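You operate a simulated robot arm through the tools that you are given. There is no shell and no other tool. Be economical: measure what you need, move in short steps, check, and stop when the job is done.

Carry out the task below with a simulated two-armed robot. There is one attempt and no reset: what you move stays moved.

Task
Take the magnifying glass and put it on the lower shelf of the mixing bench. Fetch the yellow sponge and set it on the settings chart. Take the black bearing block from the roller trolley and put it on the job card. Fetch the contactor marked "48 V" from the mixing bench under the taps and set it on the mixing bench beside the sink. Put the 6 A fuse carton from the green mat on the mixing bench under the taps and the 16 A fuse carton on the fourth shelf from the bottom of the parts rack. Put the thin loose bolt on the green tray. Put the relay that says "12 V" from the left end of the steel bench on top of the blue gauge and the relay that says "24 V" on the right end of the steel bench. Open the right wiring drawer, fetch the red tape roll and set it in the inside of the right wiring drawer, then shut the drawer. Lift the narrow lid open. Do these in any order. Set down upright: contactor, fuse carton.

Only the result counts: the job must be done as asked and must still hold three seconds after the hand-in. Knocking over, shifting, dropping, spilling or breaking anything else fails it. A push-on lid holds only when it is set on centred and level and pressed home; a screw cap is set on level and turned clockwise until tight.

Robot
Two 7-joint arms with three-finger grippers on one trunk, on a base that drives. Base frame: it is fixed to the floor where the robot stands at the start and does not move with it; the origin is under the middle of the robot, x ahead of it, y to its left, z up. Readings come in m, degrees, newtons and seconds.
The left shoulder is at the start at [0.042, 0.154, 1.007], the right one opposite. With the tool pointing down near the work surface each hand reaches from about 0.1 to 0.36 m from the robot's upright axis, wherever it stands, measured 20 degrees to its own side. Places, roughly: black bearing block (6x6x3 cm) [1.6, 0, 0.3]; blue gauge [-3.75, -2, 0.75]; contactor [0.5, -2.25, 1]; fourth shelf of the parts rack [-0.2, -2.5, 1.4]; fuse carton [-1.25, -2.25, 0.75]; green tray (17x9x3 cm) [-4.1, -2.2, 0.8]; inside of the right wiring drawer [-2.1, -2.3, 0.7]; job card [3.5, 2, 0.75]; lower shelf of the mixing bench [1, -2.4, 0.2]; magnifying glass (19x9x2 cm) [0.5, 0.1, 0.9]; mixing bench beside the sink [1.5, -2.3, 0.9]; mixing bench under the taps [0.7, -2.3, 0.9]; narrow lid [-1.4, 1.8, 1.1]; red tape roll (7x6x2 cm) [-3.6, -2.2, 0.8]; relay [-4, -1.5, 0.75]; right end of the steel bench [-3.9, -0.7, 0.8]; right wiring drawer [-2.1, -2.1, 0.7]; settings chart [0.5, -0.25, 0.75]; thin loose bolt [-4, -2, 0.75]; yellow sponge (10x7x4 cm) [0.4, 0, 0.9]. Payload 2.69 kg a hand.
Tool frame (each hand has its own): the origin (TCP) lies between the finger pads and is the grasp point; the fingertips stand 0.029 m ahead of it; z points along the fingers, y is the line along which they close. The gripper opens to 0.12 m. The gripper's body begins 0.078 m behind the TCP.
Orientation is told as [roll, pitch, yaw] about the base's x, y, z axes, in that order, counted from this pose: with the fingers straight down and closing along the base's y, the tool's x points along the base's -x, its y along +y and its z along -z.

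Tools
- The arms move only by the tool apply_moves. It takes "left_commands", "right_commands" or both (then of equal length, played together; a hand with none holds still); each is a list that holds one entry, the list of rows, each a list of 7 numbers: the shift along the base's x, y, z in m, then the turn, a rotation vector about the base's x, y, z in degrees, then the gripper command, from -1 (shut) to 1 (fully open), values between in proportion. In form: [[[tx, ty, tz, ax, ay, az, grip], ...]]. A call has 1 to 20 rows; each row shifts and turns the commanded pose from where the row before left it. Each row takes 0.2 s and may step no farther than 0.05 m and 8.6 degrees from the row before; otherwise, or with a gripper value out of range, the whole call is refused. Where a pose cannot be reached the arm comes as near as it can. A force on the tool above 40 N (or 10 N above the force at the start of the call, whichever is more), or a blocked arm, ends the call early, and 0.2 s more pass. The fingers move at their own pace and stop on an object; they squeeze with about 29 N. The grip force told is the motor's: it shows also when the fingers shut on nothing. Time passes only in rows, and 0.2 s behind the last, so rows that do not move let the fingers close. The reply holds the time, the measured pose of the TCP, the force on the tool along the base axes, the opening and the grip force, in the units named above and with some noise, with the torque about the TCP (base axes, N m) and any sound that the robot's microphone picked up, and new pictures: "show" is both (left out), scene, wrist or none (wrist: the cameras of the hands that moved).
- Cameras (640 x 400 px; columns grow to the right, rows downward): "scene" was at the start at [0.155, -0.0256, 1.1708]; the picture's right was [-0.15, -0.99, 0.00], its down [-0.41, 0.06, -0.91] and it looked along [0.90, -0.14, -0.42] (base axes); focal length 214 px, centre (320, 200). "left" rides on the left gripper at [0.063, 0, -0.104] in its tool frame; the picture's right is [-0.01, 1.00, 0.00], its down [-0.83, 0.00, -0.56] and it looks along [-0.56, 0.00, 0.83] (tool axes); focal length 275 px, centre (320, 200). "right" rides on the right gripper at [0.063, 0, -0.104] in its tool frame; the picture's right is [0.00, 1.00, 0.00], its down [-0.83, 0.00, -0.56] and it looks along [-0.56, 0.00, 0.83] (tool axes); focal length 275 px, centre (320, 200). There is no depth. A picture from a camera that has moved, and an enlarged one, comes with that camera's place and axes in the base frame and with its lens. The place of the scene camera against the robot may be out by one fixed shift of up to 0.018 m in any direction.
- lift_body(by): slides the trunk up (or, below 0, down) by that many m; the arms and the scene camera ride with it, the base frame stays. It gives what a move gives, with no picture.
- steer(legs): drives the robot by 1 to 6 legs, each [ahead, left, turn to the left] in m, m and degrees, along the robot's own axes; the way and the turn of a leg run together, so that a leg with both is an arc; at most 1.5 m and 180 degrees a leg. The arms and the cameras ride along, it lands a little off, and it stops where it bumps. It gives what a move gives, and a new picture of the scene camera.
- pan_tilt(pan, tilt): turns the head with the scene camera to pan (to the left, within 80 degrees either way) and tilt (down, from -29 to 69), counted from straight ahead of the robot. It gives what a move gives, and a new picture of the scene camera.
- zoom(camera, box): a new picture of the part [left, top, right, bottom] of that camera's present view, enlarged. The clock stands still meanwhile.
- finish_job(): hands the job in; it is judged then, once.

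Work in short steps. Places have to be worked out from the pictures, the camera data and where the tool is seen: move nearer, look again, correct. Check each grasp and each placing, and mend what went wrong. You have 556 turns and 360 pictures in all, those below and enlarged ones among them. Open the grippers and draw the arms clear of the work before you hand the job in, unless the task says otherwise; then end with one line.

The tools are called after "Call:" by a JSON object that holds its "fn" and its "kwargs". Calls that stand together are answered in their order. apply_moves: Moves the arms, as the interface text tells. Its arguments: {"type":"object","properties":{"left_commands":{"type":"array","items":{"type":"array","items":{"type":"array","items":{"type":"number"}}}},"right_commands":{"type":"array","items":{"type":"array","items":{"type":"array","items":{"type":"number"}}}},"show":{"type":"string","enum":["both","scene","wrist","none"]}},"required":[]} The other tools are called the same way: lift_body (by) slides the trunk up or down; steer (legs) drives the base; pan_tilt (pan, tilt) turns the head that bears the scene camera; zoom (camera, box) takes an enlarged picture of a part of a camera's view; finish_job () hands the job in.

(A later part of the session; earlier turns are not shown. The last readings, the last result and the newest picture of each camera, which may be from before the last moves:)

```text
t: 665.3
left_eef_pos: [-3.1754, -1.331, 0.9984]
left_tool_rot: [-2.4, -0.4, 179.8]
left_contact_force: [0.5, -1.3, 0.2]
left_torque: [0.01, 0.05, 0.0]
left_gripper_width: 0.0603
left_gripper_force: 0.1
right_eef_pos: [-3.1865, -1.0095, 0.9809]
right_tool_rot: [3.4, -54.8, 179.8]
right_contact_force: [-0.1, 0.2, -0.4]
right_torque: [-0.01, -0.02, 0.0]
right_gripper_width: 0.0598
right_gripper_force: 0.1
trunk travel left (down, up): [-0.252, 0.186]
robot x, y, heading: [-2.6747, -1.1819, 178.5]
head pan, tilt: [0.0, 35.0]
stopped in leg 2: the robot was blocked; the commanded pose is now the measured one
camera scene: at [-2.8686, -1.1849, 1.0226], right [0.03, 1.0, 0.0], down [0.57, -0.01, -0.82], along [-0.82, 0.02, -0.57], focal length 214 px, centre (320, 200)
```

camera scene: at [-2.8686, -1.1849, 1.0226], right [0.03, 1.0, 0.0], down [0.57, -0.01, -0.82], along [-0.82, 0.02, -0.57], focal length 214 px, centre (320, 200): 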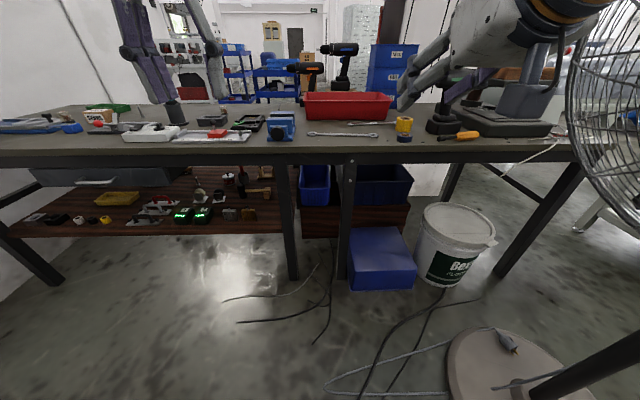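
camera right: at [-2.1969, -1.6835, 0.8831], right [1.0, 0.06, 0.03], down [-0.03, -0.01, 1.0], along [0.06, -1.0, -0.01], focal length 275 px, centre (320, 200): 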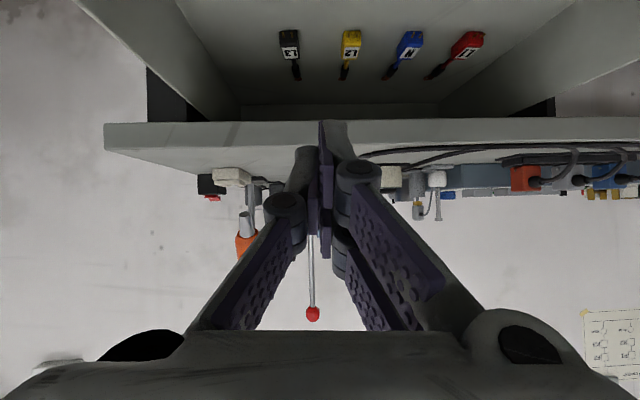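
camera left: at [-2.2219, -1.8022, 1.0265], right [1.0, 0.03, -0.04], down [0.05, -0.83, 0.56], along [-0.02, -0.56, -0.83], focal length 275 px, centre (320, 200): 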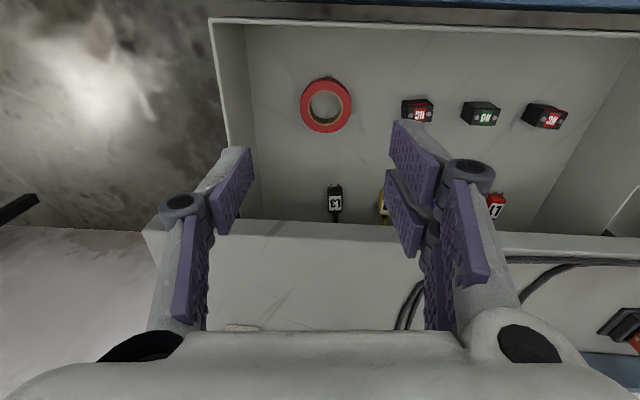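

The drive was blocked, probably by the right elbow near the fan stand. I move away to the left first, then look.

Call:
{"fn": "steer", "kwargs": {"legs": [[0, 0.5, 0], [0.2, 0.15, 1.5]]}}

Call:
{"fn": "pan_tilt", "kwargs": {"pan": -60, "tilt": 20}}

```text
t: 671.2
left_eef_pos: [-3.3878, -2.0052, 0.9979]
left_tool_rot: [-2.5, -0.4, -178.5]
left_contact_force: [-0.5, -0.4, -0.7]
left_torque: [0.04, 0.03, -0.02]
left_gripper_width: 0.0601
left_gripper_force: 0.0
right_eef_pos: [-3.4115, -1.6859, 0.9813]
right_tool_rot: [3.5, -54.8, -178.6]
right_contact_force: [0.2, -0.1, -1.0]
right_torque: [0.03, 0.02, -0.02]
right_gripper_width: 0.0598
right_gripper_force: 0.0
trunk travel left (down, up): [-0.252, 0.186]
robot x, y, heading: [-2.8924, -1.8399, -180.0]
head pan, tilt: [0.0, 35.0]
camera scene: at [-3.0869, -1.8516, 1.0227], right [0.0, 1.0, 0.0], down [0.57, 0.0, -0.82], along [-0.82, 0.0, -0.57], focal length 214 px, centre (320, 200)
```

scene: 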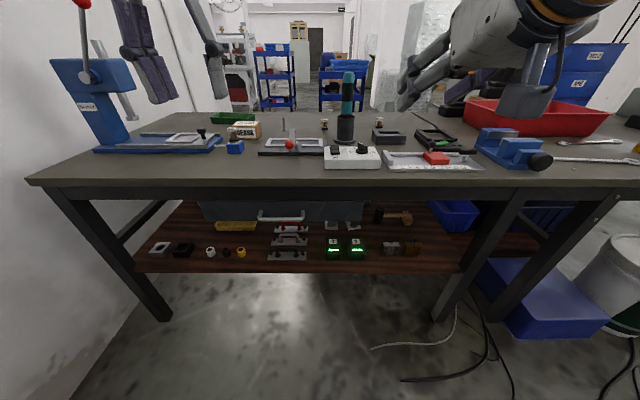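

```text
t: 672.5
left_eef_pos: [-3.3886, -2.0048, 0.9979]
left_tool_rot: [-2.4, -0.4, -178.6]
left_contact_force: [-0.7, -0.3, 0.0]
left_torque: [0.0, -0.03, 0.0]
left_gripper_width: 0.0601
left_gripper_force: 0.1
right_eef_pos: [-3.411, -1.6849, 0.9819]
right_tool_rot: [3.4, -54.8, -178.6]
right_contact_force: [-0.2, 0.1, 0.6]
right_torque: [-0.05, 0.01, 0.04]
right_gripper_width: 0.0598
right_gripper_force: 0.1
trunk travel left (down, up): [-0.252, 0.186]
robot x, y, heading: [-2.8971, -1.8363, -179.7]
head pan, tilt: [-60.0, 20.0]
camera scene: at [-3.0453, -1.7706, 1.0467], right [0.86, 0.5, 0.0], down [0.17, -0.3, -0.94], along [-0.47, 0.81, -0.34], focal length 214 px, centre (320, 200)
```

scene: 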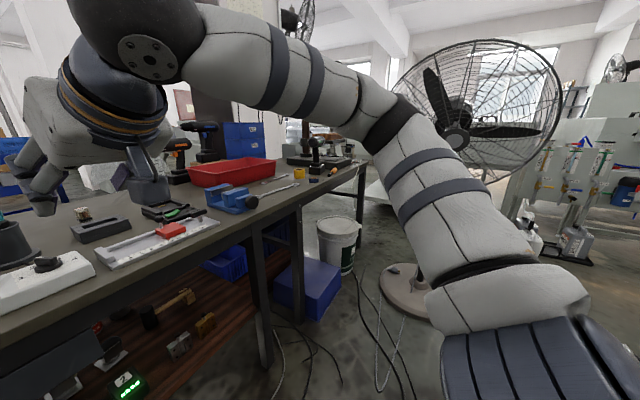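

Fan is fine. I pull the left hand back a bit and go for the 24 V relay at about (-3.95, -1.83) with the right hand.

Call:
{"fn": "apply_moves", "kwargs": {"left_commands": [[[0.04, 0.02, 0, 0, 0, 0, 0], [0.04, 0.02, 0, 0, 0, 0, 0], [0.04, 0.02, 0, 0, 0, 0, 0], [0, 0, 0, 0, 0, 0, 0]]], "show": "none"}}

Call:
{"fn": "pan_tilt", "kwargs": {"pan": 0, "tilt": 35}}

Call:
{"fn": "steer", "kwargs": {"legs": [[0.32, 0.12, 0]]}}

Call:
{"fn": "apply_moves", "kwargs": {"right_commands": [[[0, -0.01, -0.01, 0, 0, 0, 0], [0, 0, -0.01, 0, 0, 0, 0], [0, 0, 0, 0, 0, 0, 0]]], "show": "wrist"}}

```text
t: 673.5
left_eef_pos: [-3.2694, -1.9466, 0.9979]
left_tool_rot: [-2.4, -0.5, -178.5]
left_contact_force: [-1.0, 0.9, -0.2]
left_torque: [-0.04, 0.03, -0.01]
left_gripper_width: 0.0599
left_gripper_force: 0.2
right_eef_pos: [-3.4111, -1.6855, 0.9818]
right_tool_rot: [3.4, -54.8, -178.5]
right_contact_force: [0.0, 0.6, 1.0]
right_torque: [-0.01, -0.04, 0.0]
right_gripper_width: 0.0598
right_gripper_force: 0.1
trunk travel left (down, up): [-0.252, 0.186]
robot x, y, heading: [-2.8916, -1.8381, -179.9]
head pan, tilt: [-60.0, 20.0]
```

```text
t: 674.8
left_eef_pos: [-3.2705, -1.9461, 0.9982]
left_tool_rot: [-2.4, -0.5, -178.5]
left_contact_force: [1.2, -0.2, 0.3]
left_torque: [-0.01, 0.0, -0.03]
left_gripper_width: 0.0601
left_gripper_force: 0.1
right_eef_pos: [-3.4094, -1.6841, 0.9817]
right_tool_rot: [3.4, -54.9, -178.7]
right_contact_force: [0.3, 0.8, 0.3]
right_torque: [-0.02, 0.0, -0.01]
right_gripper_width: 0.0601
right_gripper_force: 0.0
trunk travel left (down, up): [-0.252, 0.186]
robot x, y, heading: [-2.8922, -1.8369, -179.7]
head pan, tilt: [0.0, 35.0]
camera scene: at [-3.0865, -1.8513, 1.0228], right [0.0, 1.0, 0.0], down [0.57, 0.0, -0.82], along [-0.82, 0.0, -0.57], focal length 214 px, centre (320, 200)
```

scene: 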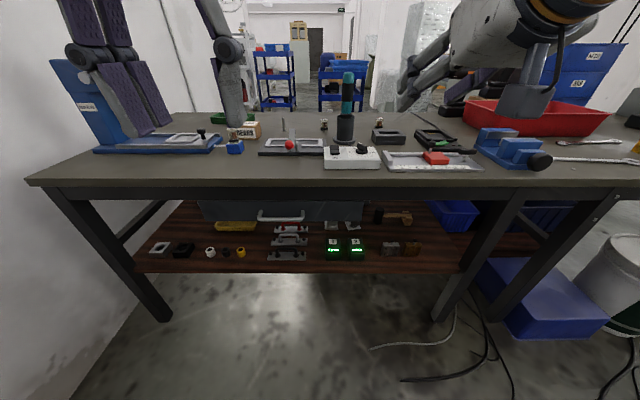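

```text
t: 677.1
left_eef_pos: [-3.5903, -2.0693, 0.9973]
left_tool_rot: [-2.4, -0.3, -178.5]
left_contact_force: [0.6, -0.5, -0.1]
left_torque: [0.04, 0.0, 0.01]
left_gripper_width: 0.0601
left_gripper_force: 0.1
right_eef_pos: [-3.7311, -1.8094, 0.9814]
right_tool_rot: [3.4, -54.9, -178.6]
right_contact_force: [0.3, 0.6, 0.3]
right_torque: [0.0, 0.0, 0.01]
right_gripper_width: 0.0598
right_gripper_force: 0.0
trunk travel left (down, up): [-0.252, 0.186]
robot x, y, heading: [-3.2148, -1.9648, -179.4]
head pan, tilt: [0.0, 35.0]
camera scene: at [-3.4063, -1.9739, 1.0228], right [0.0, 1.0, 0.0], down [0.57, 0.0, -0.82], along [-0.82, 0.0, -0.57], focal length 214 px, centre (320, 200)
```

scene: 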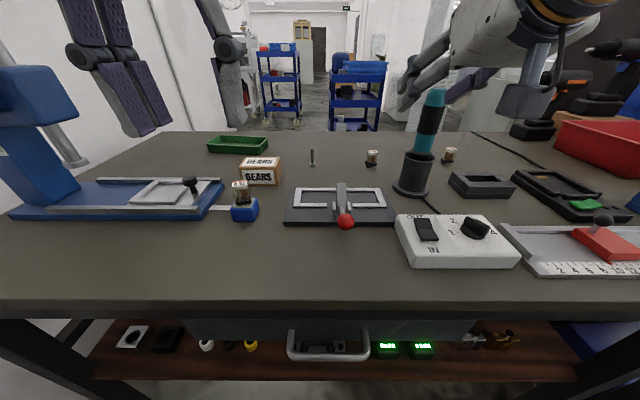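

```text
t: 677.9
left_eef_pos: [-3.5898, -2.0697, 0.9975]
left_tool_rot: [-2.4, -0.3, -178.4]
left_contact_force: [0.1, -0.3, -0.2]
left_torque: [0.02, 0.02, -0.03]
left_gripper_width: 0.0601
left_gripper_force: 0.2
right_eef_pos: [-3.7316, -1.817, 0.9617]
right_tool_rot: [3.4, -54.9, -178.6]
right_contact_force: [0.4, -0.3, 0.6]
right_torque: [0.0, -0.02, 0.01]
right_gripper_width: 0.0602
right_gripper_force: 0.1
trunk travel left (down, up): [-0.252, 0.186]
robot x, y, heading: [-3.2161, -1.9596, -179.8]
head pan, tilt: [0.0, 35.0]
camera right: at [-3.6096, -1.8093, 0.9691], right [0.08, -1.0, 0.03], down [-0.02, 0.03, 1.0], along [-1.0, -0.08, -0.02], focal length 275 px, centre (320, 200)
```

right: 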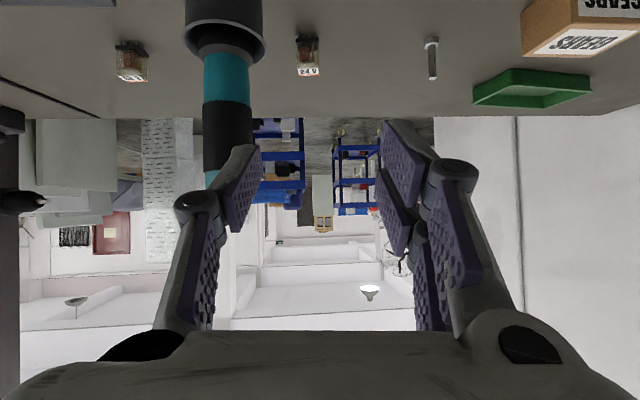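

The 24 V relay is at (-3.955, -1.828), with the screwdriver holder close on its right. I yaw the hand 29° so that its body stays clear of the holder.

Call:
{"fn": "apply_moves", "kwargs": {"right_commands": [[[0, -0.02, 0, 0, 0, -8, 0], [0, -0.02, 0, 0, 0, -8, 0], [-0.01, -0.02, 0, 0, 0, -8, 0], [-0.01, -0.02, 0, 0, 0, -5, 0], [-0.01, -0.01, -0.01, 0, 0, 0, 0], [0, 0, 0, 0, 0, 0, 0]]], "show": "both"}}

```text
t: 679.3
left_eef_pos: [-3.5895, -2.0697, 0.9967]
left_tool_rot: [-2.4, -0.4, -178.5]
left_contact_force: [-0.4, 0.0, -0.7]
left_torque: [0.02, 0.01, -0.02]
left_gripper_width: 0.0601
left_gripper_force: 0.0
right_eef_pos: [-3.7612, -1.909, 0.9529]
right_tool_rot: [3.4, -55.0, 152.5]
right_contact_force: [-0.2, 0.2, 0.3]
right_torque: [-0.02, 0.0, 0.0]
right_gripper_width: 0.0603
right_gripper_force: 0.0
trunk travel left (down, up): [-0.252, 0.186]
robot x, y, heading: [-3.2126, -1.9616, -179.8]
head pan, tilt: [0.0, 35.0]
camera scene: at [-3.406, -1.9738, 1.0228], right [0.0, 1.0, 0.0], down [0.57, 0.0, -0.82], along [-0.82, 0.0, -0.57], focal length 214 px, centre (320, 200)
camera right: at [-3.651, -1.9599, 0.9591], right [-0.42, -0.91, 0.03], down [-0.01, 0.04, 1.0], along [-0.91, 0.42, -0.02], focal length 275 px, centre (320, 200)
```

scene: 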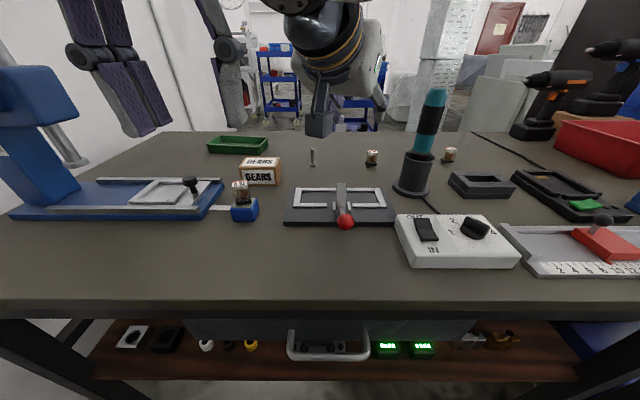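
right: 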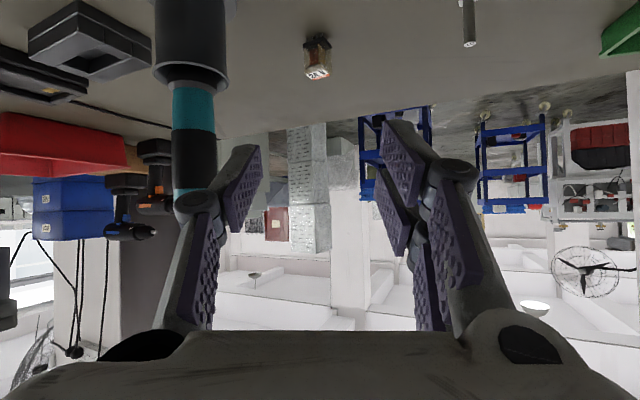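

Well aligned, but the holder clearance would be small; I yaw another 12° and line up again from farther left.

Call:
{"fn": "apply_moves", "kwargs": {"right_commands": [[[-0.015, -0.018, -0.01, 0, 0, -6, 0], [-0.015, -0.018, -0.01, 0, 0, -6, 0], [0, 0, -0.01, 0, 0, 0, 0], [0, 0, 0, 0, 0, 0, 0]]], "show": "wrist"}}

```text
t: 679.7
left_eef_pos: [-3.5946, -2.0766, 0.9969]
left_tool_rot: [-2.2, -0.6, -176.7]
left_contact_force: [0.5, 0.2, 0.1]
left_torque: [-0.01, 0.05, 0.01]
left_gripper_width: 0.0599
left_gripper_force: 0.1
right_eef_pos: [-3.7741, -1.9202, 0.9449]
right_tool_rot: [3.9, -54.8, 147.1]
right_contact_force: [-0.9, 0.9, 0.1]
right_torque: [0.01, 0.06, 0.06]
right_gripper_width: 0.0602
right_gripper_force: 0.0
trunk travel left (down, up): [-0.252, 0.186]
robot x, y, heading: [-3.2152, -1.965, -179.5]
head pan, tilt: [0.0, 35.0]
stopped in row 2 (left hand): the force on the tool passed its limit at 75 N (the readings are from after the stop); the commanded pose is now the measured one
camera right: at [-3.6686, -1.9811, 0.9536], right [-0.49, -0.87, 0.04], down [0.0, 0.04, 1.0], along [-0.87, 0.49, -0.02], focal length 275 px, centre (320, 200)
```

right: 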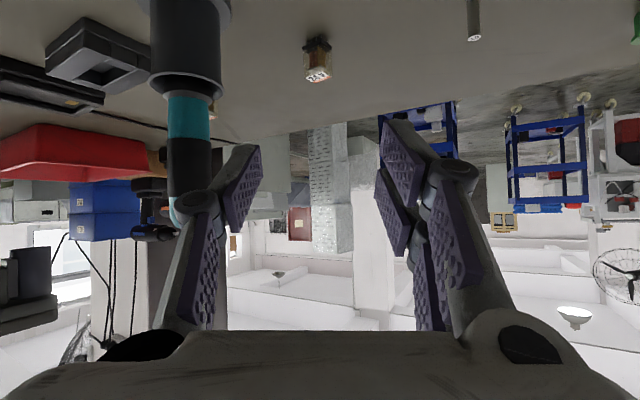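

The right arm touched the left hand. I pull the left hand farther back first.

Call:
{"fn": "apply_moves", "kwargs": {"left_commands": [[[0.04, -0.02, 0, 0, 0, -2, 0], [0.04, -0.02, 0, 0, 0, 0, 0], [0.04, -0.02, 0, 0, 0, 0, 0], [0.04, -0.01, 0, 0, 0, 0, 0], [0, 0, 0, 0, 0, 0, 0]]], "show": "scene"}}

```text
t: 680.9
left_eef_pos: [-3.4337, -2.1366, 0.9735]
left_tool_rot: [-2.3, -0.6, -178.8]
left_contact_force: [-0.1, 0.0, -0.2]
left_torque: [0.03, 0.02, 0.0]
left_gripper_width: 0.06
left_gripper_force: 0.1
left hand out of reach, approached as far as the arm can: row 1, 2, 3
right_eef_pos: [-3.7739, -1.9208, 0.9469]
right_tool_rot: [3.9, -54.9, 147.1]
right_contact_force: [-1.0, 0.0, 0.7]
right_torque: [0.01, -0.01, -0.01]
right_gripper_width: 0.0599
right_gripper_force: 0.1
trunk travel left (down, up): [-0.252, 0.186]
robot x, y, heading: [-3.2129, -1.9635, -179.9]
head pan, tilt: [0.0, 35.0]
camera scene: at [-3.406, -1.9737, 1.0228], right [0.0, 1.0, 0.0], down [0.57, 0.0, -0.82], along [-0.82, 0.0, -0.57], focal length 214 px, centre (320, 200)
```

scene: 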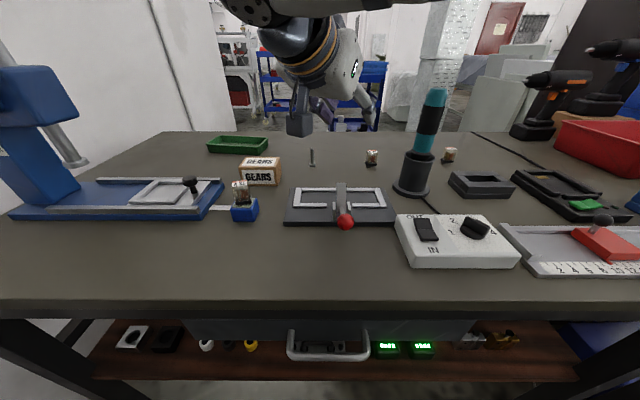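

The way is clear. I approach along the pointing direction, pausing 6 cm before the relay.

Call:
{"fn": "apply_moves", "kwargs": {"right_commands": [[[-0.033, 0.017, -0.022, 0, 0, 0, 0], [-0.033, 0.017, -0.022, 0, 0, 0, 0], [-0.033, 0.017, -0.022, 0, 0, 0, 0], [-0.03, 0.015, -0.02, 0, 0, 0, 0], [0, 0, 0, 0, 0, 0, 0]]], "show": "wrist"}}

```text
t: 682.1
left_eef_pos: [-3.4328, -2.1364, 0.9739]
left_tool_rot: [-2.2, -0.6, -178.9]
left_contact_force: [0.7, 0.4, 0.2]
left_torque: [0.02, 0.01, 0.01]
left_gripper_width: 0.0597
left_gripper_force: 0.2
right_eef_pos: [-3.9025, -1.8542, 0.8602]
right_tool_rot: [3.8, -54.9, 147.2]
right_contact_force: [0.6, 1.2, -0.6]
right_torque: [0.01, -0.01, 0.0]
right_gripper_width: 0.0601
right_gripper_force: 0.1
trunk travel left (down, up): [-0.252, 0.186]
robot x, y, heading: [-3.2153, -1.9608, -179.6]
head pan, tilt: [0.0, 35.0]
camera right: at [-3.7969, -1.9144, 0.8676], right [-0.49, -0.87, 0.04], down [0.0, 0.04, 1.0], along [-0.87, 0.49, -0.02], focal length 275 px, centre (320, 200)
```

right: 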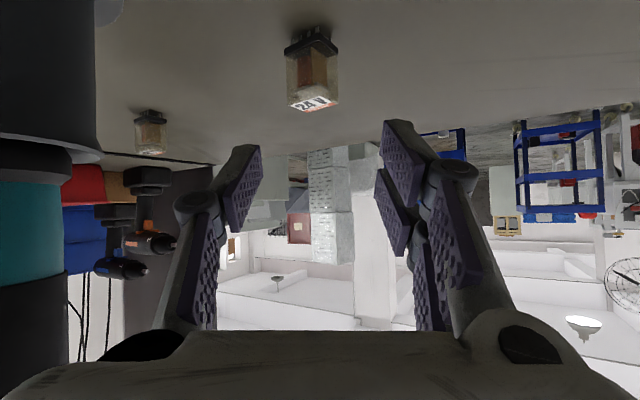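

Call:
{"fn": "apply_moves", "kwargs": {"right_commands": [[[-0.013, 0.008, -0.025, 0, 0, 0, 0], [-0.015, 0.009, -0.02, 0, 0, 0, 0], [-0.016, 0.009, -0.013, 0, 0, 0, 0], [0, 0, 0, 0, 0, 0, 0], [0, 0, 0, 0, 0, 0, -1], [0, 0, 0, 0, 0, 0, -1]]], "show": "wrist"}}

```text
t: 683.5
left_eef_pos: [-3.4331, -2.1349, 0.9742]
left_tool_rot: [-2.3, -0.6, -178.8]
left_contact_force: [0.1, 0.5, -0.3]
left_torque: [-0.02, -0.03, 0.02]
left_gripper_width: 0.0599
left_gripper_force: 0.1
right_eef_pos: [-3.9458, -1.8277, 0.8015]
right_tool_rot: [3.9, -55.0, 147.1]
right_contact_force: [-0.9, 0.8, 2.0]
right_torque: [-0.01, 0.01, -0.03]
right_gripper_width: 0.033
right_gripper_force: 29.1
trunk travel left (down, up): [-0.252, 0.186]
robot x, y, heading: [-3.2152, -1.9625, -179.7]
head pan, tilt: [0.0, 35.0]
camera right: at [-3.8396, -1.8888, 0.8098], right [-0.49, -0.87, 0.04], down [0.0, 0.04, 1.0], along [-0.87, 0.49, -0.02], focal length 275 px, centre (320, 200)
```

right: 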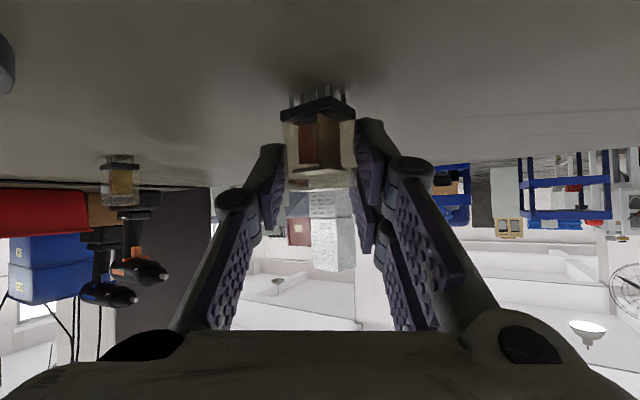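

Gripped at 33 mm (slightly diagonal). I let it settle, then lift and draw back the same way.

Call:
{"fn": "apply_moves", "kwargs": {"right_commands": [[[0, 0, 0, 0, 0, 0, -1], [0, 0, 0.02, 0, 0, 0, -1], [0, 0, 0.04, 0, 0, 0, -1], [0.02, -0.01, 0.04, 0, 0, 0, -1], [0.03, -0.017, 0.03, 0, 0, 0, -1], [0.03, -0.017, 0.02, 0, 0, 0, -1], [0.03, -0.017, 0, 0, 0, 0, -1], [0.03, -0.017, 0, 0, 0, 0, -1], [0, 0, 0, 0, 0, 0, -1]]], "show": "both"}}

```text
t: 685.5
left_eef_pos: [-3.4339, -2.1356, 0.9735]
left_tool_rot: [-2.2, -0.5, -178.7]
left_contact_force: [0.1, -0.5, 0.0]
left_torque: [0.0, -0.04, -0.01]
left_gripper_width: 0.06
left_gripper_force: 0.0
right_eef_pos: [-3.8059, -1.9095, 0.9499]
right_tool_rot: [4.0, -54.8, 147.0]
right_contact_force: [-0.2, 0.5, -0.1]
right_torque: [-0.04, 0.02, 0.0]
right_gripper_width: 0.033
right_gripper_force: 29.3
trunk travel left (down, up): [-0.252, 0.186]
robot x, y, heading: [-3.2149, -1.9602, -179.8]
head pan, tilt: [0.0, 35.0]
camera scene: at [-3.4061, -1.9737, 1.0228], right [0.0, 1.0, 0.0], down [0.57, 0.0, -0.82], along [-0.82, 0.0, -0.57], focal length 214 px, centre (320, 200)
camera right: at [-3.7003, -1.9698, 0.9583], right [-0.49, -0.87, 0.04], down [0.0, 0.04, 1.0], along [-0.87, 0.49, -0.02], focal length 275 px, centre (320, 200)
```

scene: 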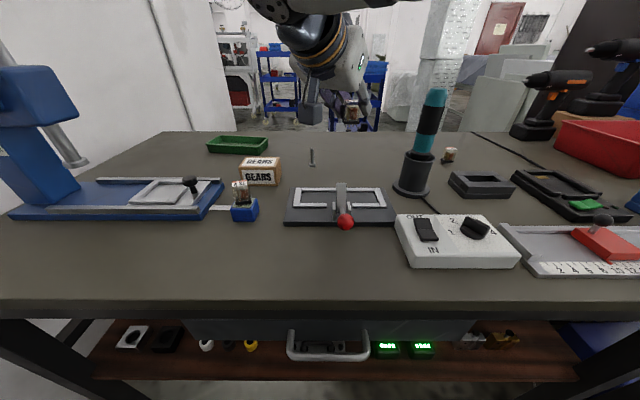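
right: 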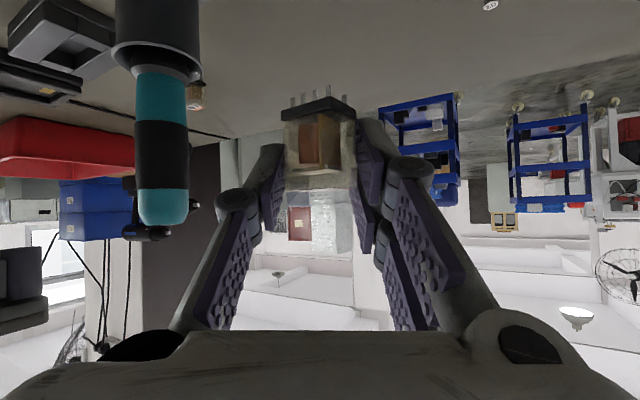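

Relay held. I raise the hand a little and slide right along the bench to y≈-1.34, then look at the right end.

Call:
{"fn": "apply_moves", "kwargs": {"right_commands": [[[0.02, 0, 0.03, 0, 0, 0, -1], [0.02, 0, 0.03, 0, 0, 0, -1], [0, 0, 0, 0, 0, 0, -1]]], "show": "none"}}

Call:
{"fn": "steer", "kwargs": {"legs": [[-0.1, 0, 0], [0, -0.6, 0]]}}

Call:
{"fn": "pan_tilt", "kwargs": {"pan": -30, "tilt": 30}}

```text
t: 686.3
left_eef_pos: [-3.4343, -2.135, 0.9737]
left_tool_rot: [-2.4, -0.6, -178.8]
left_contact_force: [0.4, 1.1, 0.5]
left_torque: [0.0, 0.02, 0.02]
left_gripper_width: 0.0599
left_gripper_force: 0.0
right_eef_pos: [-3.7649, -1.9102, 1.0101]
right_tool_rot: [3.9, -55.0, 147.2]
right_contact_force: [-0.4, 1.6, 0.2]
right_torque: [0.05, -0.01, -0.03]
right_gripper_width: 0.0328
right_gripper_force: 28.8
trunk travel left (down, up): [-0.252, 0.186]
robot x, y, heading: [-3.2107, -1.962, -179.6]
head pan, tilt: [0.0, 35.0]
```

```text
t: 692.1
left_eef_pos: [-3.3345, -1.5398, 0.9737]
left_tool_rot: [-2.2, -0.5, -179.0]
left_contact_force: [0.0, -0.5, 0.0]
left_torque: [0.03, 0.01, 0.01]
left_gripper_width: 0.0599
left_gripper_force: 0.1
right_eef_pos: [-3.6656, -1.311, 1.0103]
right_tool_rot: [3.8, -54.9, 146.7]
right_contact_force: [-0.4, 0.0, -0.3]
right_torque: [0.01, 0.0, -0.03]
right_gripper_width: 0.0325
right_gripper_force: 28.6
trunk travel left (down, up): [-0.252, 0.186]
robot x, y, heading: [-3.1085, -1.3652, 180.0]
head pan, tilt: [0.0, 35.0]
camera scene: at [-3.3058, -1.3777, 1.0228], right [0.0, 1.0, 0.0], down [0.57, 0.0, -0.82], along [-0.82, 0.0, -0.57], focal length 214 px, centre (320, 200)
```

scene: 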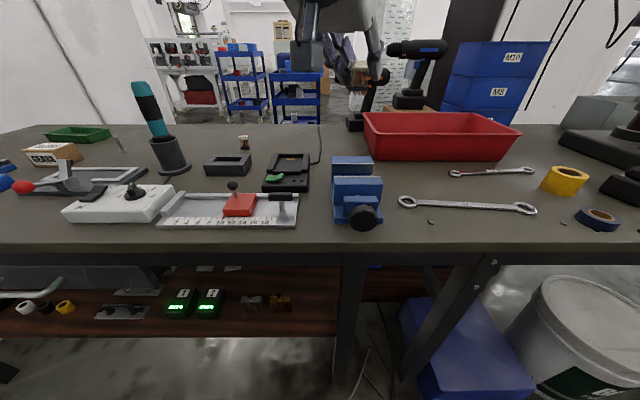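

```text
t: 693.0
left_eef_pos: [-3.3332, -1.5392, 0.975]
left_tool_rot: [-2.3, -0.6, -179.2]
left_contact_force: [0.0, -0.9, -0.3]
left_torque: [-0.01, 0.03, -0.01]
left_gripper_width: 0.0601
left_gripper_force: 0.0
right_eef_pos: [-3.6637, -1.3114, 1.0104]
right_tool_rot: [3.9, -54.9, 147.0]
right_contact_force: [0.4, -0.4, -1.9]
right_torque: [0.03, 0.01, 0.02]
right_gripper_width: 0.033
right_gripper_force: 29.6
trunk travel left (down, up): [-0.252, 0.186]
robot x, y, heading: [-3.1156, -1.3639, 179.9]
head pan, tilt: [-30.0, 30.0]
camera scene: at [-3.2961, -1.3326, 1.0306], right [0.5, 0.87, 0.0], down [0.43, -0.25, -0.87], along [-0.75, 0.43, -0.5], focal length 214 px, centre (320, 200)
```

scene: 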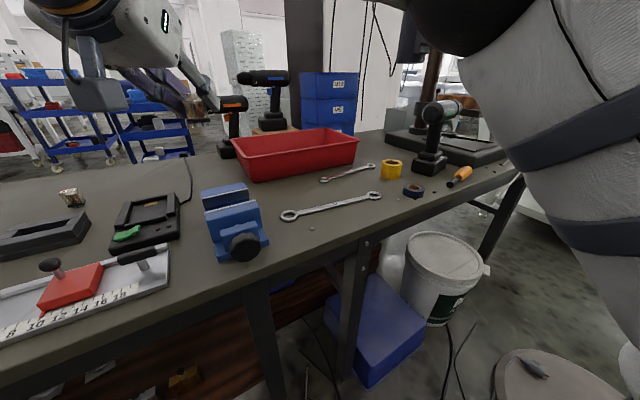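

Call:
{"fn": "zoom", "kwargs": {"camera": "scene", "box": [300, 110, 520, 230]}}

```text
2.91 times, centred on (410, 170) of scene
camera zoom: at [-3.2961, -1.3326, 1.0306], right [0.5, 0.87, 0.0], down [0.43, -0.25, -0.87], along [-0.75, 0.43, -0.5], focal length 624 px, centre (58, 287)
```

zoom: 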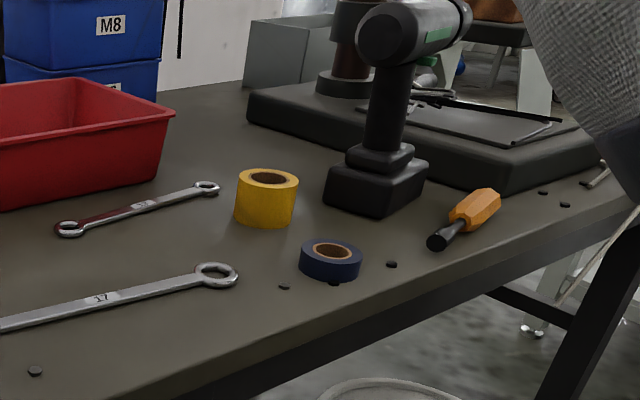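

A free spot lies at about (-3.89, -0.74), between the red bin, the yellow tape and the drill plate. I drive closer and extend the right hand there at height.

Call:
{"fn": "steer", "kwargs": {"legs": [[0.14, -0.08, 0]]}}

Call:
{"fn": "apply_moves", "kwargs": {"right_commands": [[[0.0, 0.04, 0, 0, 0, 3, -1], [0, 0.045, 0, 0, 0, 3, -1], [0, 0.045, 0, 0, 0, 3, -1], [0, 0.045, 0, 0, 0, 0, -1], [0, 0.045, 0, 0, 0, 0, -1], [0, 0.045, 0, 0, 0, 0, -1], [0, 0.045, 0, 0, 0, 0, -1], [0, 0.04, 0, 0, 0, 0, -1], [0, 0, 0, 0, 0, 0, -1]]], "show": "both"}}

```text
t: 694.4
left_eef_pos: [-3.4744, -1.4572, 0.9746]
left_tool_rot: [-2.2, -0.6, -179.2]
left_contact_force: [-1.0, 0.1, -0.6]
left_torque: [0.0, -0.03, 0.05]
left_gripper_width: 0.0598
left_gripper_force: 0.0
right_eef_pos: [-3.8032, -1.2288, 1.0109]
right_tool_rot: [4.0, -54.8, 146.8]
right_contact_force: [0.0, 1.0, -1.0]
right_torque: [0.0, -0.02, 0.01]
right_gripper_width: 0.0333
right_gripper_force: 28.7
trunk travel left (down, up): [-0.252, 0.186]
robot x, y, heading: [-3.2519, -1.2855, 179.9]
head pan, tilt: [-30.0, 30.0]
camera scene: at [-3.4351, -1.2506, 1.0305], right [0.5, 0.86, 0.0], down [0.43, -0.25, -0.87], along [-0.75, 0.43, -0.5], focal length 214 px, centre (320, 200)
```

scene: 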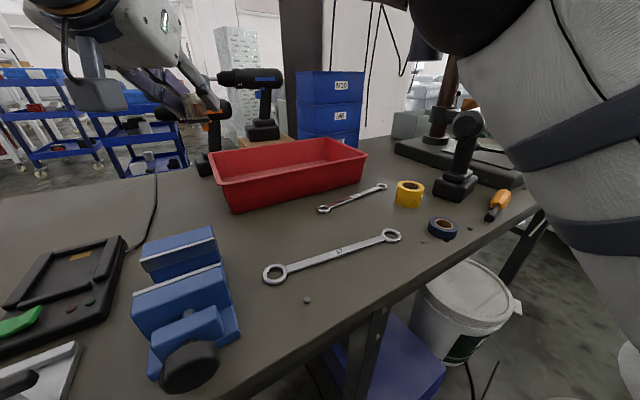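

```text
t: 696.4
left_eef_pos: [-3.4739, -1.4576, 0.9743]
left_tool_rot: [-2.3, -0.6, -179.2]
left_contact_force: [0.2, -0.2, 1.2]
left_torque: [-0.03, -0.01, 0.01]
left_gripper_width: 0.06
left_gripper_force: 0.0
right_eef_pos: [-3.8034, -0.879, 1.012]
right_tool_rot: [3.9, -54.9, 155.7]
right_contact_force: [-0.4, 0.4, -0.2]
right_torque: [0.01, 0.04, 0.01]
right_gripper_width: 0.033
right_gripper_force: 28.9
trunk travel left (down, up): [-0.252, 0.186]
robot x, y, heading: [-3.2552, -1.2859, 180.0]
head pan, tilt: [-30.0, 30.0]
camera scene: at [-3.4346, -1.2509, 1.0306], right [0.5, 0.86, 0.0], down [0.43, -0.25, -0.87], along [-0.75, 0.43, -0.5], focal length 214 px, centre (320, 200)
camera right: at [-3.69, -0.9234, 1.0186], right [-0.36, -0.93, 0.04], down [-0.01, 0.04, 1.0], along [-0.93, 0.36, -0.02], focal length 275 px, centre (320, 200)
```

scene: 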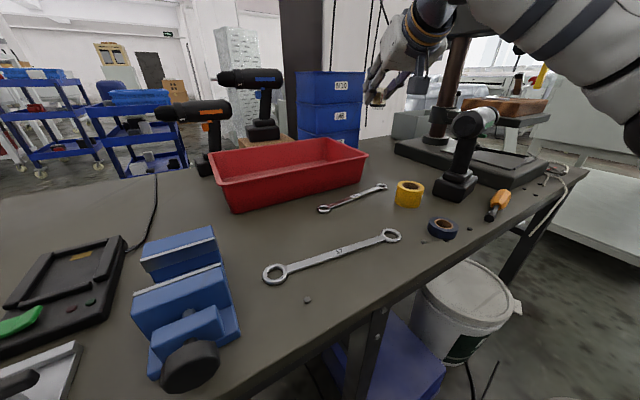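
right: 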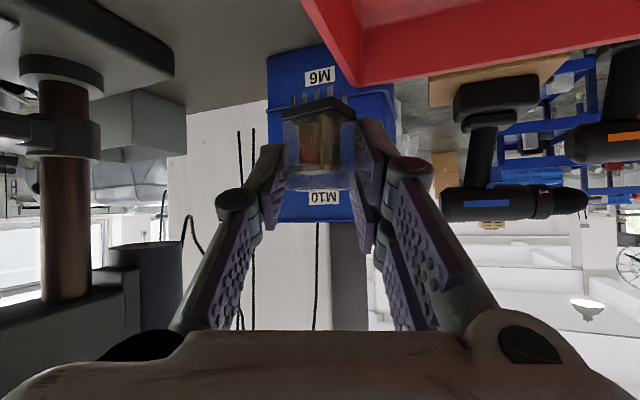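

I move over the free spot at (-3.90, -0.738), still high.

Call:
{"fn": "apply_moves", "kwargs": {"right_commands": [[[-0.025, 0.035, 0, 0, 0, 0, -1], [-0.025, 0.035, 0, 0, 0, 0, -1], [-0.025, 0.035, 0, 0, 0, 0, -1], [-0.022, 0.035, 0, 0, 0, 0, -1], [0, 0, -0.03, 0, 0, 0, -1], [0, 0, -0.03, 0, 0, 0, -1], [0, 0, 0, 0, 0, 0, -1]]], "show": "both"}}

Call:
{"fn": "zoom", "kwargs": {"camera": "scene", "box": [330, 70, 550, 230]}}

```text
t: 698.0
left_eef_pos: [-3.4725, -1.4569, 0.9742]
left_tool_rot: [-2.3, -0.6, -179.2]
left_contact_force: [0.5, -0.3, 1.0]
left_torque: [0.01, -0.04, 0.01]
left_gripper_width: 0.0601
left_gripper_force: 0.1
right_eef_pos: [-3.8996, -0.7404, 0.95]
right_tool_rot: [3.9, -54.9, 155.8]
right_contact_force: [-0.2, -0.2, -0.9]
right_torque: [0.02, -0.01, 0.01]
right_gripper_width: 0.0329
right_gripper_force: 28.8
trunk travel left (down, up): [-0.252, 0.186]
robot x, y, heading: [-3.2549, -1.2855, 180.0]
head pan, tilt: [-30.0, 30.0]
camera scene: at [-3.4346, -1.2509, 1.0306], right [0.5, 0.86, 0.0], down [0.43, -0.25, -0.87], along [-0.75, 0.43, -0.5], focal length 214 px, centre (320, 200)
camera right: at [-3.7862, -0.7845, 0.9579], right [-0.36, -0.93, 0.03], down [-0.01, 0.04, 1.0], along [-0.93, 0.36, -0.02], focal length 275 px, centre (320, 200)
```

scene: 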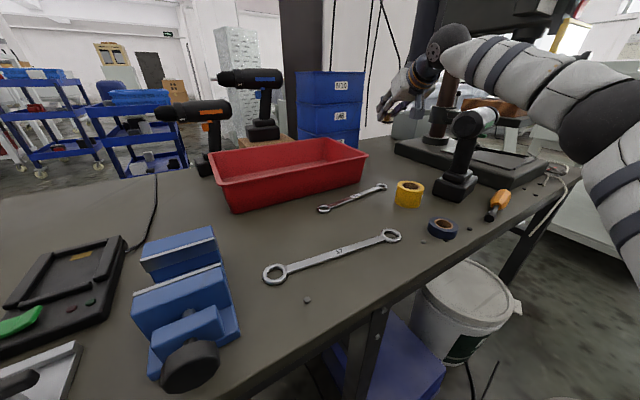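
right: 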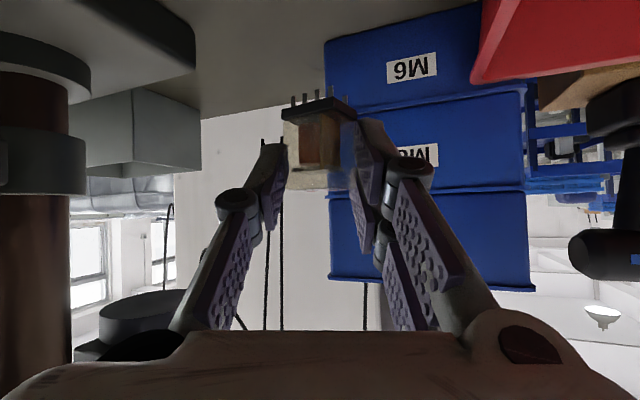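

```text
2.50 times, centred on (440, 150) of scene
camera zoom: at [-3.4346, -1.2509, 1.0306], right [0.5, 0.86, 0.0], down [0.43, -0.25, -0.87], along [-0.75, 0.43, -0.5], focal length 536 px, centre (20, 325)
```

zoom: 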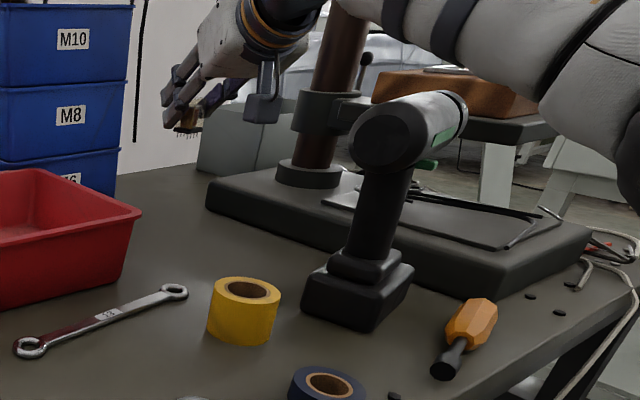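

The landing spot is clear. I shift 2 cm farther back and lower the relay.

Call:
{"fn": "apply_moves", "kwargs": {"right_commands": [[[-0.01, 0.003, -0.03, 0, 0, 0, -1], [-0.01, 0.002, -0.04, 0, 0, 0, -1], [0, 0, -0.04, 0, 0, 0, -1], [0, 0, -0.022, 0, 0, 0, -1], [0, 0, -0.006, 0, 0, 0, -1], [0, 0, 0, 0, 0, 0, -1]]], "show": "wrist"}}

Call:
{"fn": "zoom", "kwargs": {"camera": "scene", "box": [330, 70, 550, 230]}}

```text
t: 699.4
left_eef_pos: [-3.4737, -1.4579, 0.9739]
left_tool_rot: [-2.3, -0.5, -179.2]
left_contact_force: [-0.1, 0.2, -0.9]
left_torque: [-0.02, -0.01, 0.0]
left_gripper_width: 0.0601
left_gripper_force: 0.0
right_eef_pos: [-3.9206, -0.7341, 0.8118]
right_tool_rot: [3.8, -55.0, 155.8]
right_contact_force: [0.1, -0.3, -0.3]
right_torque: [0.02, 0.02, -0.01]
right_gripper_width: 0.0329
right_gripper_force: 29.5
trunk travel left (down, up): [-0.252, 0.186]
robot x, y, heading: [-3.251, -1.2864, 180.0]
head pan, tilt: [-30.0, 30.0]
camera right: at [-3.8073, -0.7783, 0.8197], right [-0.36, -0.93, 0.03], down [-0.01, 0.04, 1.0], along [-0.93, 0.36, -0.02], focal length 275 px, centre (320, 200)
```

right: 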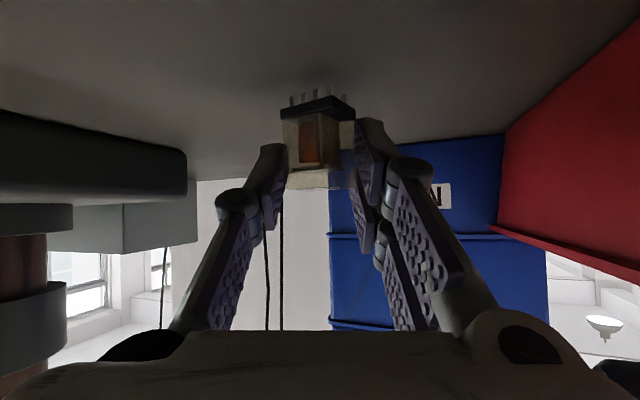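

```text
2.50 times, centred on (440, 150) of scene
camera zoom: at [-3.4347, -1.251, 1.0306], right [0.5, 0.86, 0.0], down [0.43, -0.25, -0.87], along [-0.75, 0.43, -0.5], focal length 536 px, centre (20, 325)
```

zoom: 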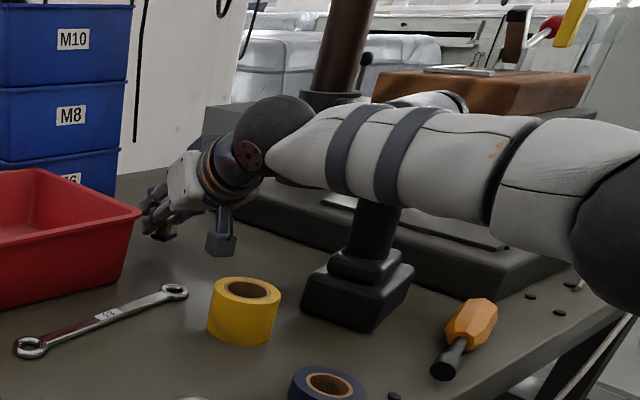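

The drill stays untouched. I lower the last centimetre to contact.

Call:
{"fn": "apply_moves", "kwargs": {"right_commands": [[[0, 0, -0.005, 0, 0, 0, -1], [0, 0, -0.004, 0, 0, 0, -1], [0, 0, -0.003, 0, 0, 0, -1], [0, 0, -0.003, 0, 0, 0, -1], [0, 0, 0, 0, 0, 0, -1]]], "show": "none"}}

```text
t: 700.6
left_eef_pos: [-3.4717, -1.4587, 0.9739]
left_tool_rot: [-2.3, -0.5, -179.2]
left_contact_force: [-0.1, 0.4, -0.5]
left_torque: [-0.03, 0.03, -0.02]
left_gripper_width: 0.06
left_gripper_force: 0.1
right_eef_pos: [-3.9195, -0.7345, 0.8034]
right_tool_rot: [4.1, -55.2, 155.7]
right_contact_force: [-4.4, 5.8, 21.0]
right_torque: [0.34, 0.17, 0.02]
right_gripper_width: 0.033
right_gripper_force: 29.0
trunk travel left (down, up): [-0.252, 0.186]
robot x, y, heading: [-3.2509, -1.284, 180.2]
head pan, tilt: [-30.0, 30.0]
```

Contact. I release and withdraw, first along the tool axis and up, then back the same way.

Call:
{"fn": "apply_moves", "kwargs": {"right_commands": [[[0, 0, 0.002, 0, 0, 0, -0.4], [0, 0, 0, 0, 0, 0, 0], [0, 0, 0, 0, 0, 0, 0], [0.008, -0.003, 0.02, 0, 0, 0, 0], [0.008, -0.003, 0.04, 0, 0, 0, 0], [0, 0, 0.045, 0, 0, 0, 0], [0, 0, 0.045, 0, 0, 0, 0], [0, 0, 0.045, 0, 0, 0, 0], [0.02, -0.04, 0, 0, 0, 0, 0], [0.02, -0.04, 0, 0, 0, 0, 0], [0.02, -0.04, 0, 0, 0, 0, 0], [0, -0.045, 0, 0, 0, 0, 0], [0, -0.045, 0, 0, 0, 0, 0], [0, -0.045, 0, 0, 0, 0, 0]]], "show": "scene"}}

Call:
{"fn": "zoom", "kwargs": {"camera": "scene", "box": [330, 70, 550, 230]}}

```text
t: 703.6
left_eef_pos: [-3.4728, -1.4581, 0.9752]
left_tool_rot: [-2.3, -0.7, -179.2]
left_contact_force: [0.5, 0.9, -0.9]
left_torque: [0.0, 0.02, 0.02]
left_gripper_width: 0.06
left_gripper_force: 0.0
right_eef_pos: [-3.8445, -0.9987, 0.9926]
right_tool_rot: [4.0, -54.9, 155.8]
right_contact_force: [-0.4, -0.6, 0.3]
right_torque: [-0.02, 0.04, 0.0]
right_gripper_width: 0.06
right_gripper_force: 0.0
trunk travel left (down, up): [-0.252, 0.186]
robot x, y, heading: [-3.2491, -1.2877, 180.0]
head pan, tilt: [-30.0, 30.0]
camera scene: at [-3.4347, -1.2512, 1.0306], right [0.5, 0.86, 0.0], down [0.43, -0.25, -0.87], along [-0.75, 0.43, -0.5], focal length 214 px, centre (320, 200)
```

scene: 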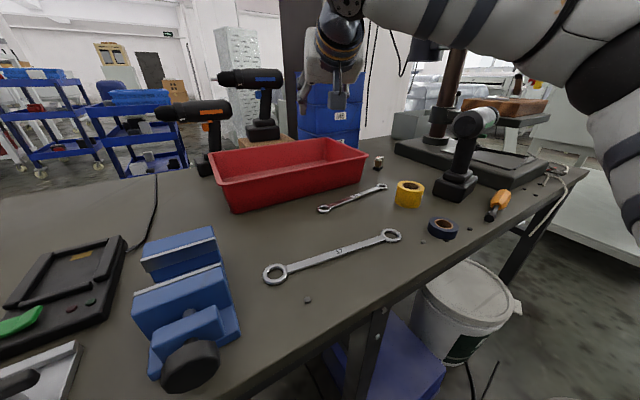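

```text
2.50 times, centred on (440, 150) of scene
camera zoom: at [-3.4347, -1.2512, 1.0306], right [0.5, 0.86, 0.0], down [0.43, -0.25, -0.87], along [-0.75, 0.43, -0.5], focal length 536 px, centre (20, 325)
```

zoom: 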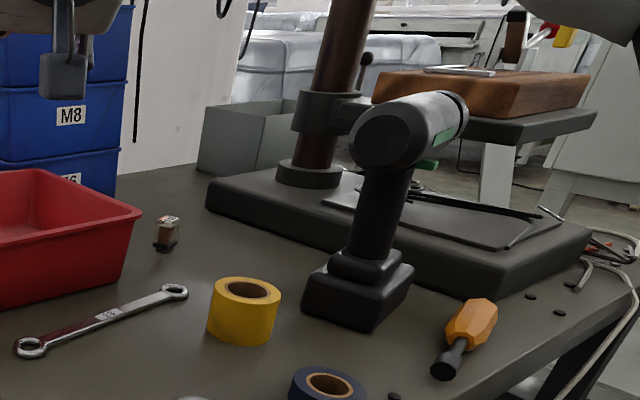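

The 24 V relay stands on the right end. Last item: the thin bolt. I retract the right hand, then tilt the left hand forward for it.

Call:
{"fn": "apply_moves", "kwargs": {"right_commands": [[[0.04, -0.02, 0, 0, 0, 0, -1], [0.04, -0.02, 0, 0, 0, 4, -1], [0.04, -0.02, 0.01, 0, 0, 4, -1], [0.04, -0.01, 0.01, 0, 0, 4, -1], [0.04, 0, 0, 0, 0, 4, -1], [0, 0, 0, 0, 0, 0, -1]]], "show": "none"}}

Call:
{"fn": "steer", "kwargs": {"legs": [[-0.2, 0, 0], [0, 0.6, 0]]}}

Call:
{"fn": "apply_moves", "kwargs": {"left_commands": [[[-0.01, 0, 0, 0, 8, 0, -0.3], [-0.01, 0, 0, 0, 8, 0, -0.3], [-0.01, 0, 0, 0, 8, 0, -0.3], [-0.01, 0, 0, 0, 8, 0, -0.3], [-0.01, 0, 0, 0, 8, 0, -0.3], [-0.01, 0, 0, 0, 8, 0, -0.3], [-0.01, 0, 0, 0, 5, 0, -0.3], [0, 0, 0, 0, 0, 0, -0.3]]], "show": "both"}}

Call:
{"fn": "pan_tilt", "kwargs": {"pan": 10, "tilt": 32}}

```text
t: 705.0
left_eef_pos: [-3.4724, -1.4574, 0.974]
left_tool_rot: [-2.5, -0.7, -179.2]
left_contact_force: [-0.1, 0.4, 0.7]
left_torque: [-0.03, -0.01, 0.03]
left_gripper_width: 0.06
left_gripper_force: 0.0
right_eef_pos: [-3.643, -1.0655, 1.0133]
right_tool_rot: [3.8, -54.9, 171.8]
right_contact_force: [0.7, 0.1, 0.3]
right_torque: [-0.02, -0.02, 0.04]
right_gripper_width: 0.0001
right_gripper_force: 28.9
trunk travel left (down, up): [-0.252, 0.186]
robot x, y, heading: [-3.255, -1.2835, 179.8]
head pan, tilt: [-30.0, 30.0]
```

```text
t: 711.2
left_eef_pos: [-3.2769, -2.0391, 0.9749]
left_tool_rot: [-2.3, -0.6, -179.1]
left_contact_force: [-0.4, 0.7, -0.1]
left_torque: [-0.02, 0.0, 0.02]
left_gripper_width: 0.0597
left_gripper_force: 0.0
right_eef_pos: [-3.4485, -1.6475, 1.0138]
right_tool_rot: [3.9, -54.9, 171.9]
right_contact_force: [-1.0, -0.1, -0.2]
right_torque: [-0.01, -0.01, -0.01]
right_gripper_width: 0.0001
right_gripper_force: 28.7
trunk travel left (down, up): [-0.252, 0.186]
robot x, y, heading: [-3.0512, -1.869, -180.0]
head pan, tilt: [-30.0, 30.0]
camera scene: at [-3.2385, -1.8321, 1.0306], right [0.5, 0.87, 0.0], down [0.43, -0.25, -0.87], along [-0.75, 0.43, -0.5], focal length 214 px, centre (320, 200)
```

scene: 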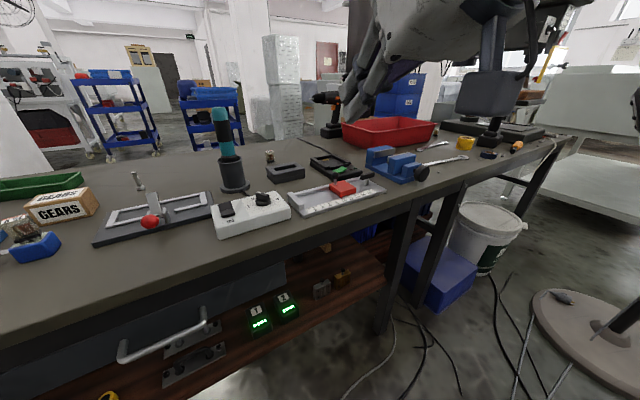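

```text
t: 713.0
left_eef_pos: [-3.3461, -2.0373, 0.9751]
left_tool_rot: [-3.6, -53.6, -178.4]
left_contact_force: [0.5, 0.0, -1.3]
left_torque: [-0.01, 0.0, 0.02]
left_gripper_width: 0.0421
left_gripper_force: 0.1
right_eef_pos: [-3.4477, -1.6467, 1.0137]
right_tool_rot: [3.9, -54.9, 171.9]
right_contact_force: [-0.6, -0.3, -0.2]
right_torque: [0.01, 0.01, 0.02]
right_gripper_width: 0.0002
right_gripper_force: 28.3
trunk travel left (down, up): [-0.252, 0.186]
robot x, y, heading: [-3.0518, -1.8658, -179.9]
head pan, tilt: [-30.0, 30.0]
camera scene: at [-3.2385, -1.832, 1.0306], right [0.5, 0.87, 0.0], down [0.43, -0.25, -0.87], along [-0.75, 0.43, -0.5], focal length 214 px, centre (320, 200)
camera left: at [-3.224, -2.0425, 0.9862], right [-0.02, -1.0, -0.03], down [-0.05, -0.03, 1.0], along [-1.0, 0.03, -0.04], focal length 275 px, centre (320, 200)
```

scene: 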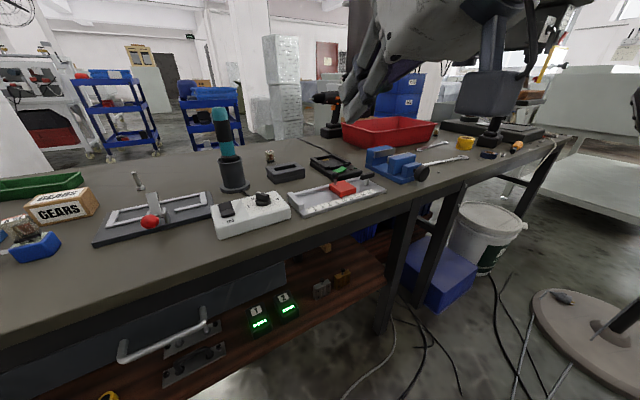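
left: 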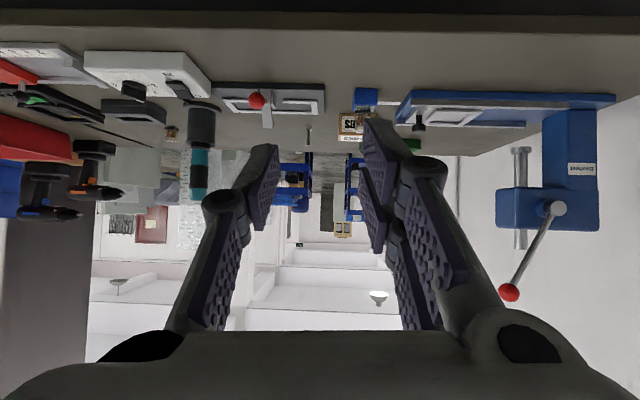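

```text
t: 714.0
left_eef_pos: [-3.3465, -2.0395, 0.9751]
left_tool_rot: [-3.6, -53.6, -178.5]
left_contact_force: [0.2, -0.9, -0.1]
left_torque: [0.02, 0.0, -0.02]
left_gripper_width: 0.0418
left_gripper_force: 0.1
right_eef_pos: [-3.4482, -1.6466, 1.0138]
right_tool_rot: [4.0, -54.9, 171.8]
right_contact_force: [0.5, -0.2, -0.1]
right_torque: [0.01, 0.03, 0.04]
right_gripper_width: 0.0001
right_gripper_force: 28.7
trunk travel left (down, up): [-0.252, 0.186]
robot x, y, heading: [-3.0543, -1.869, -180.0]
head pan, tilt: [10.0, 32.0]
camera scene: at [-3.2484, -1.8927, 1.0275], right [-0.17, 0.98, 0.0], down [0.52, 0.09, -0.85], along [-0.84, -0.15, -0.53], focal length 214 px, centre (320, 200)
```

scene: 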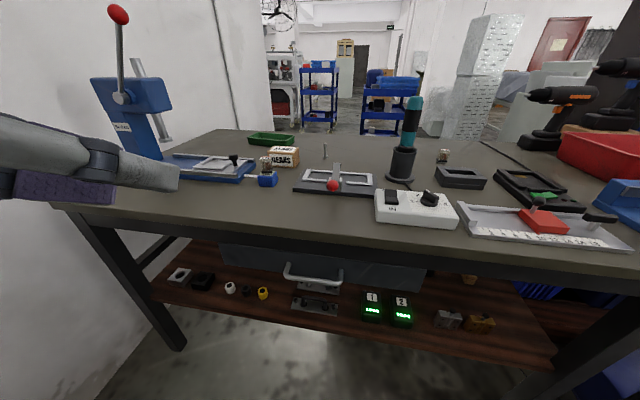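

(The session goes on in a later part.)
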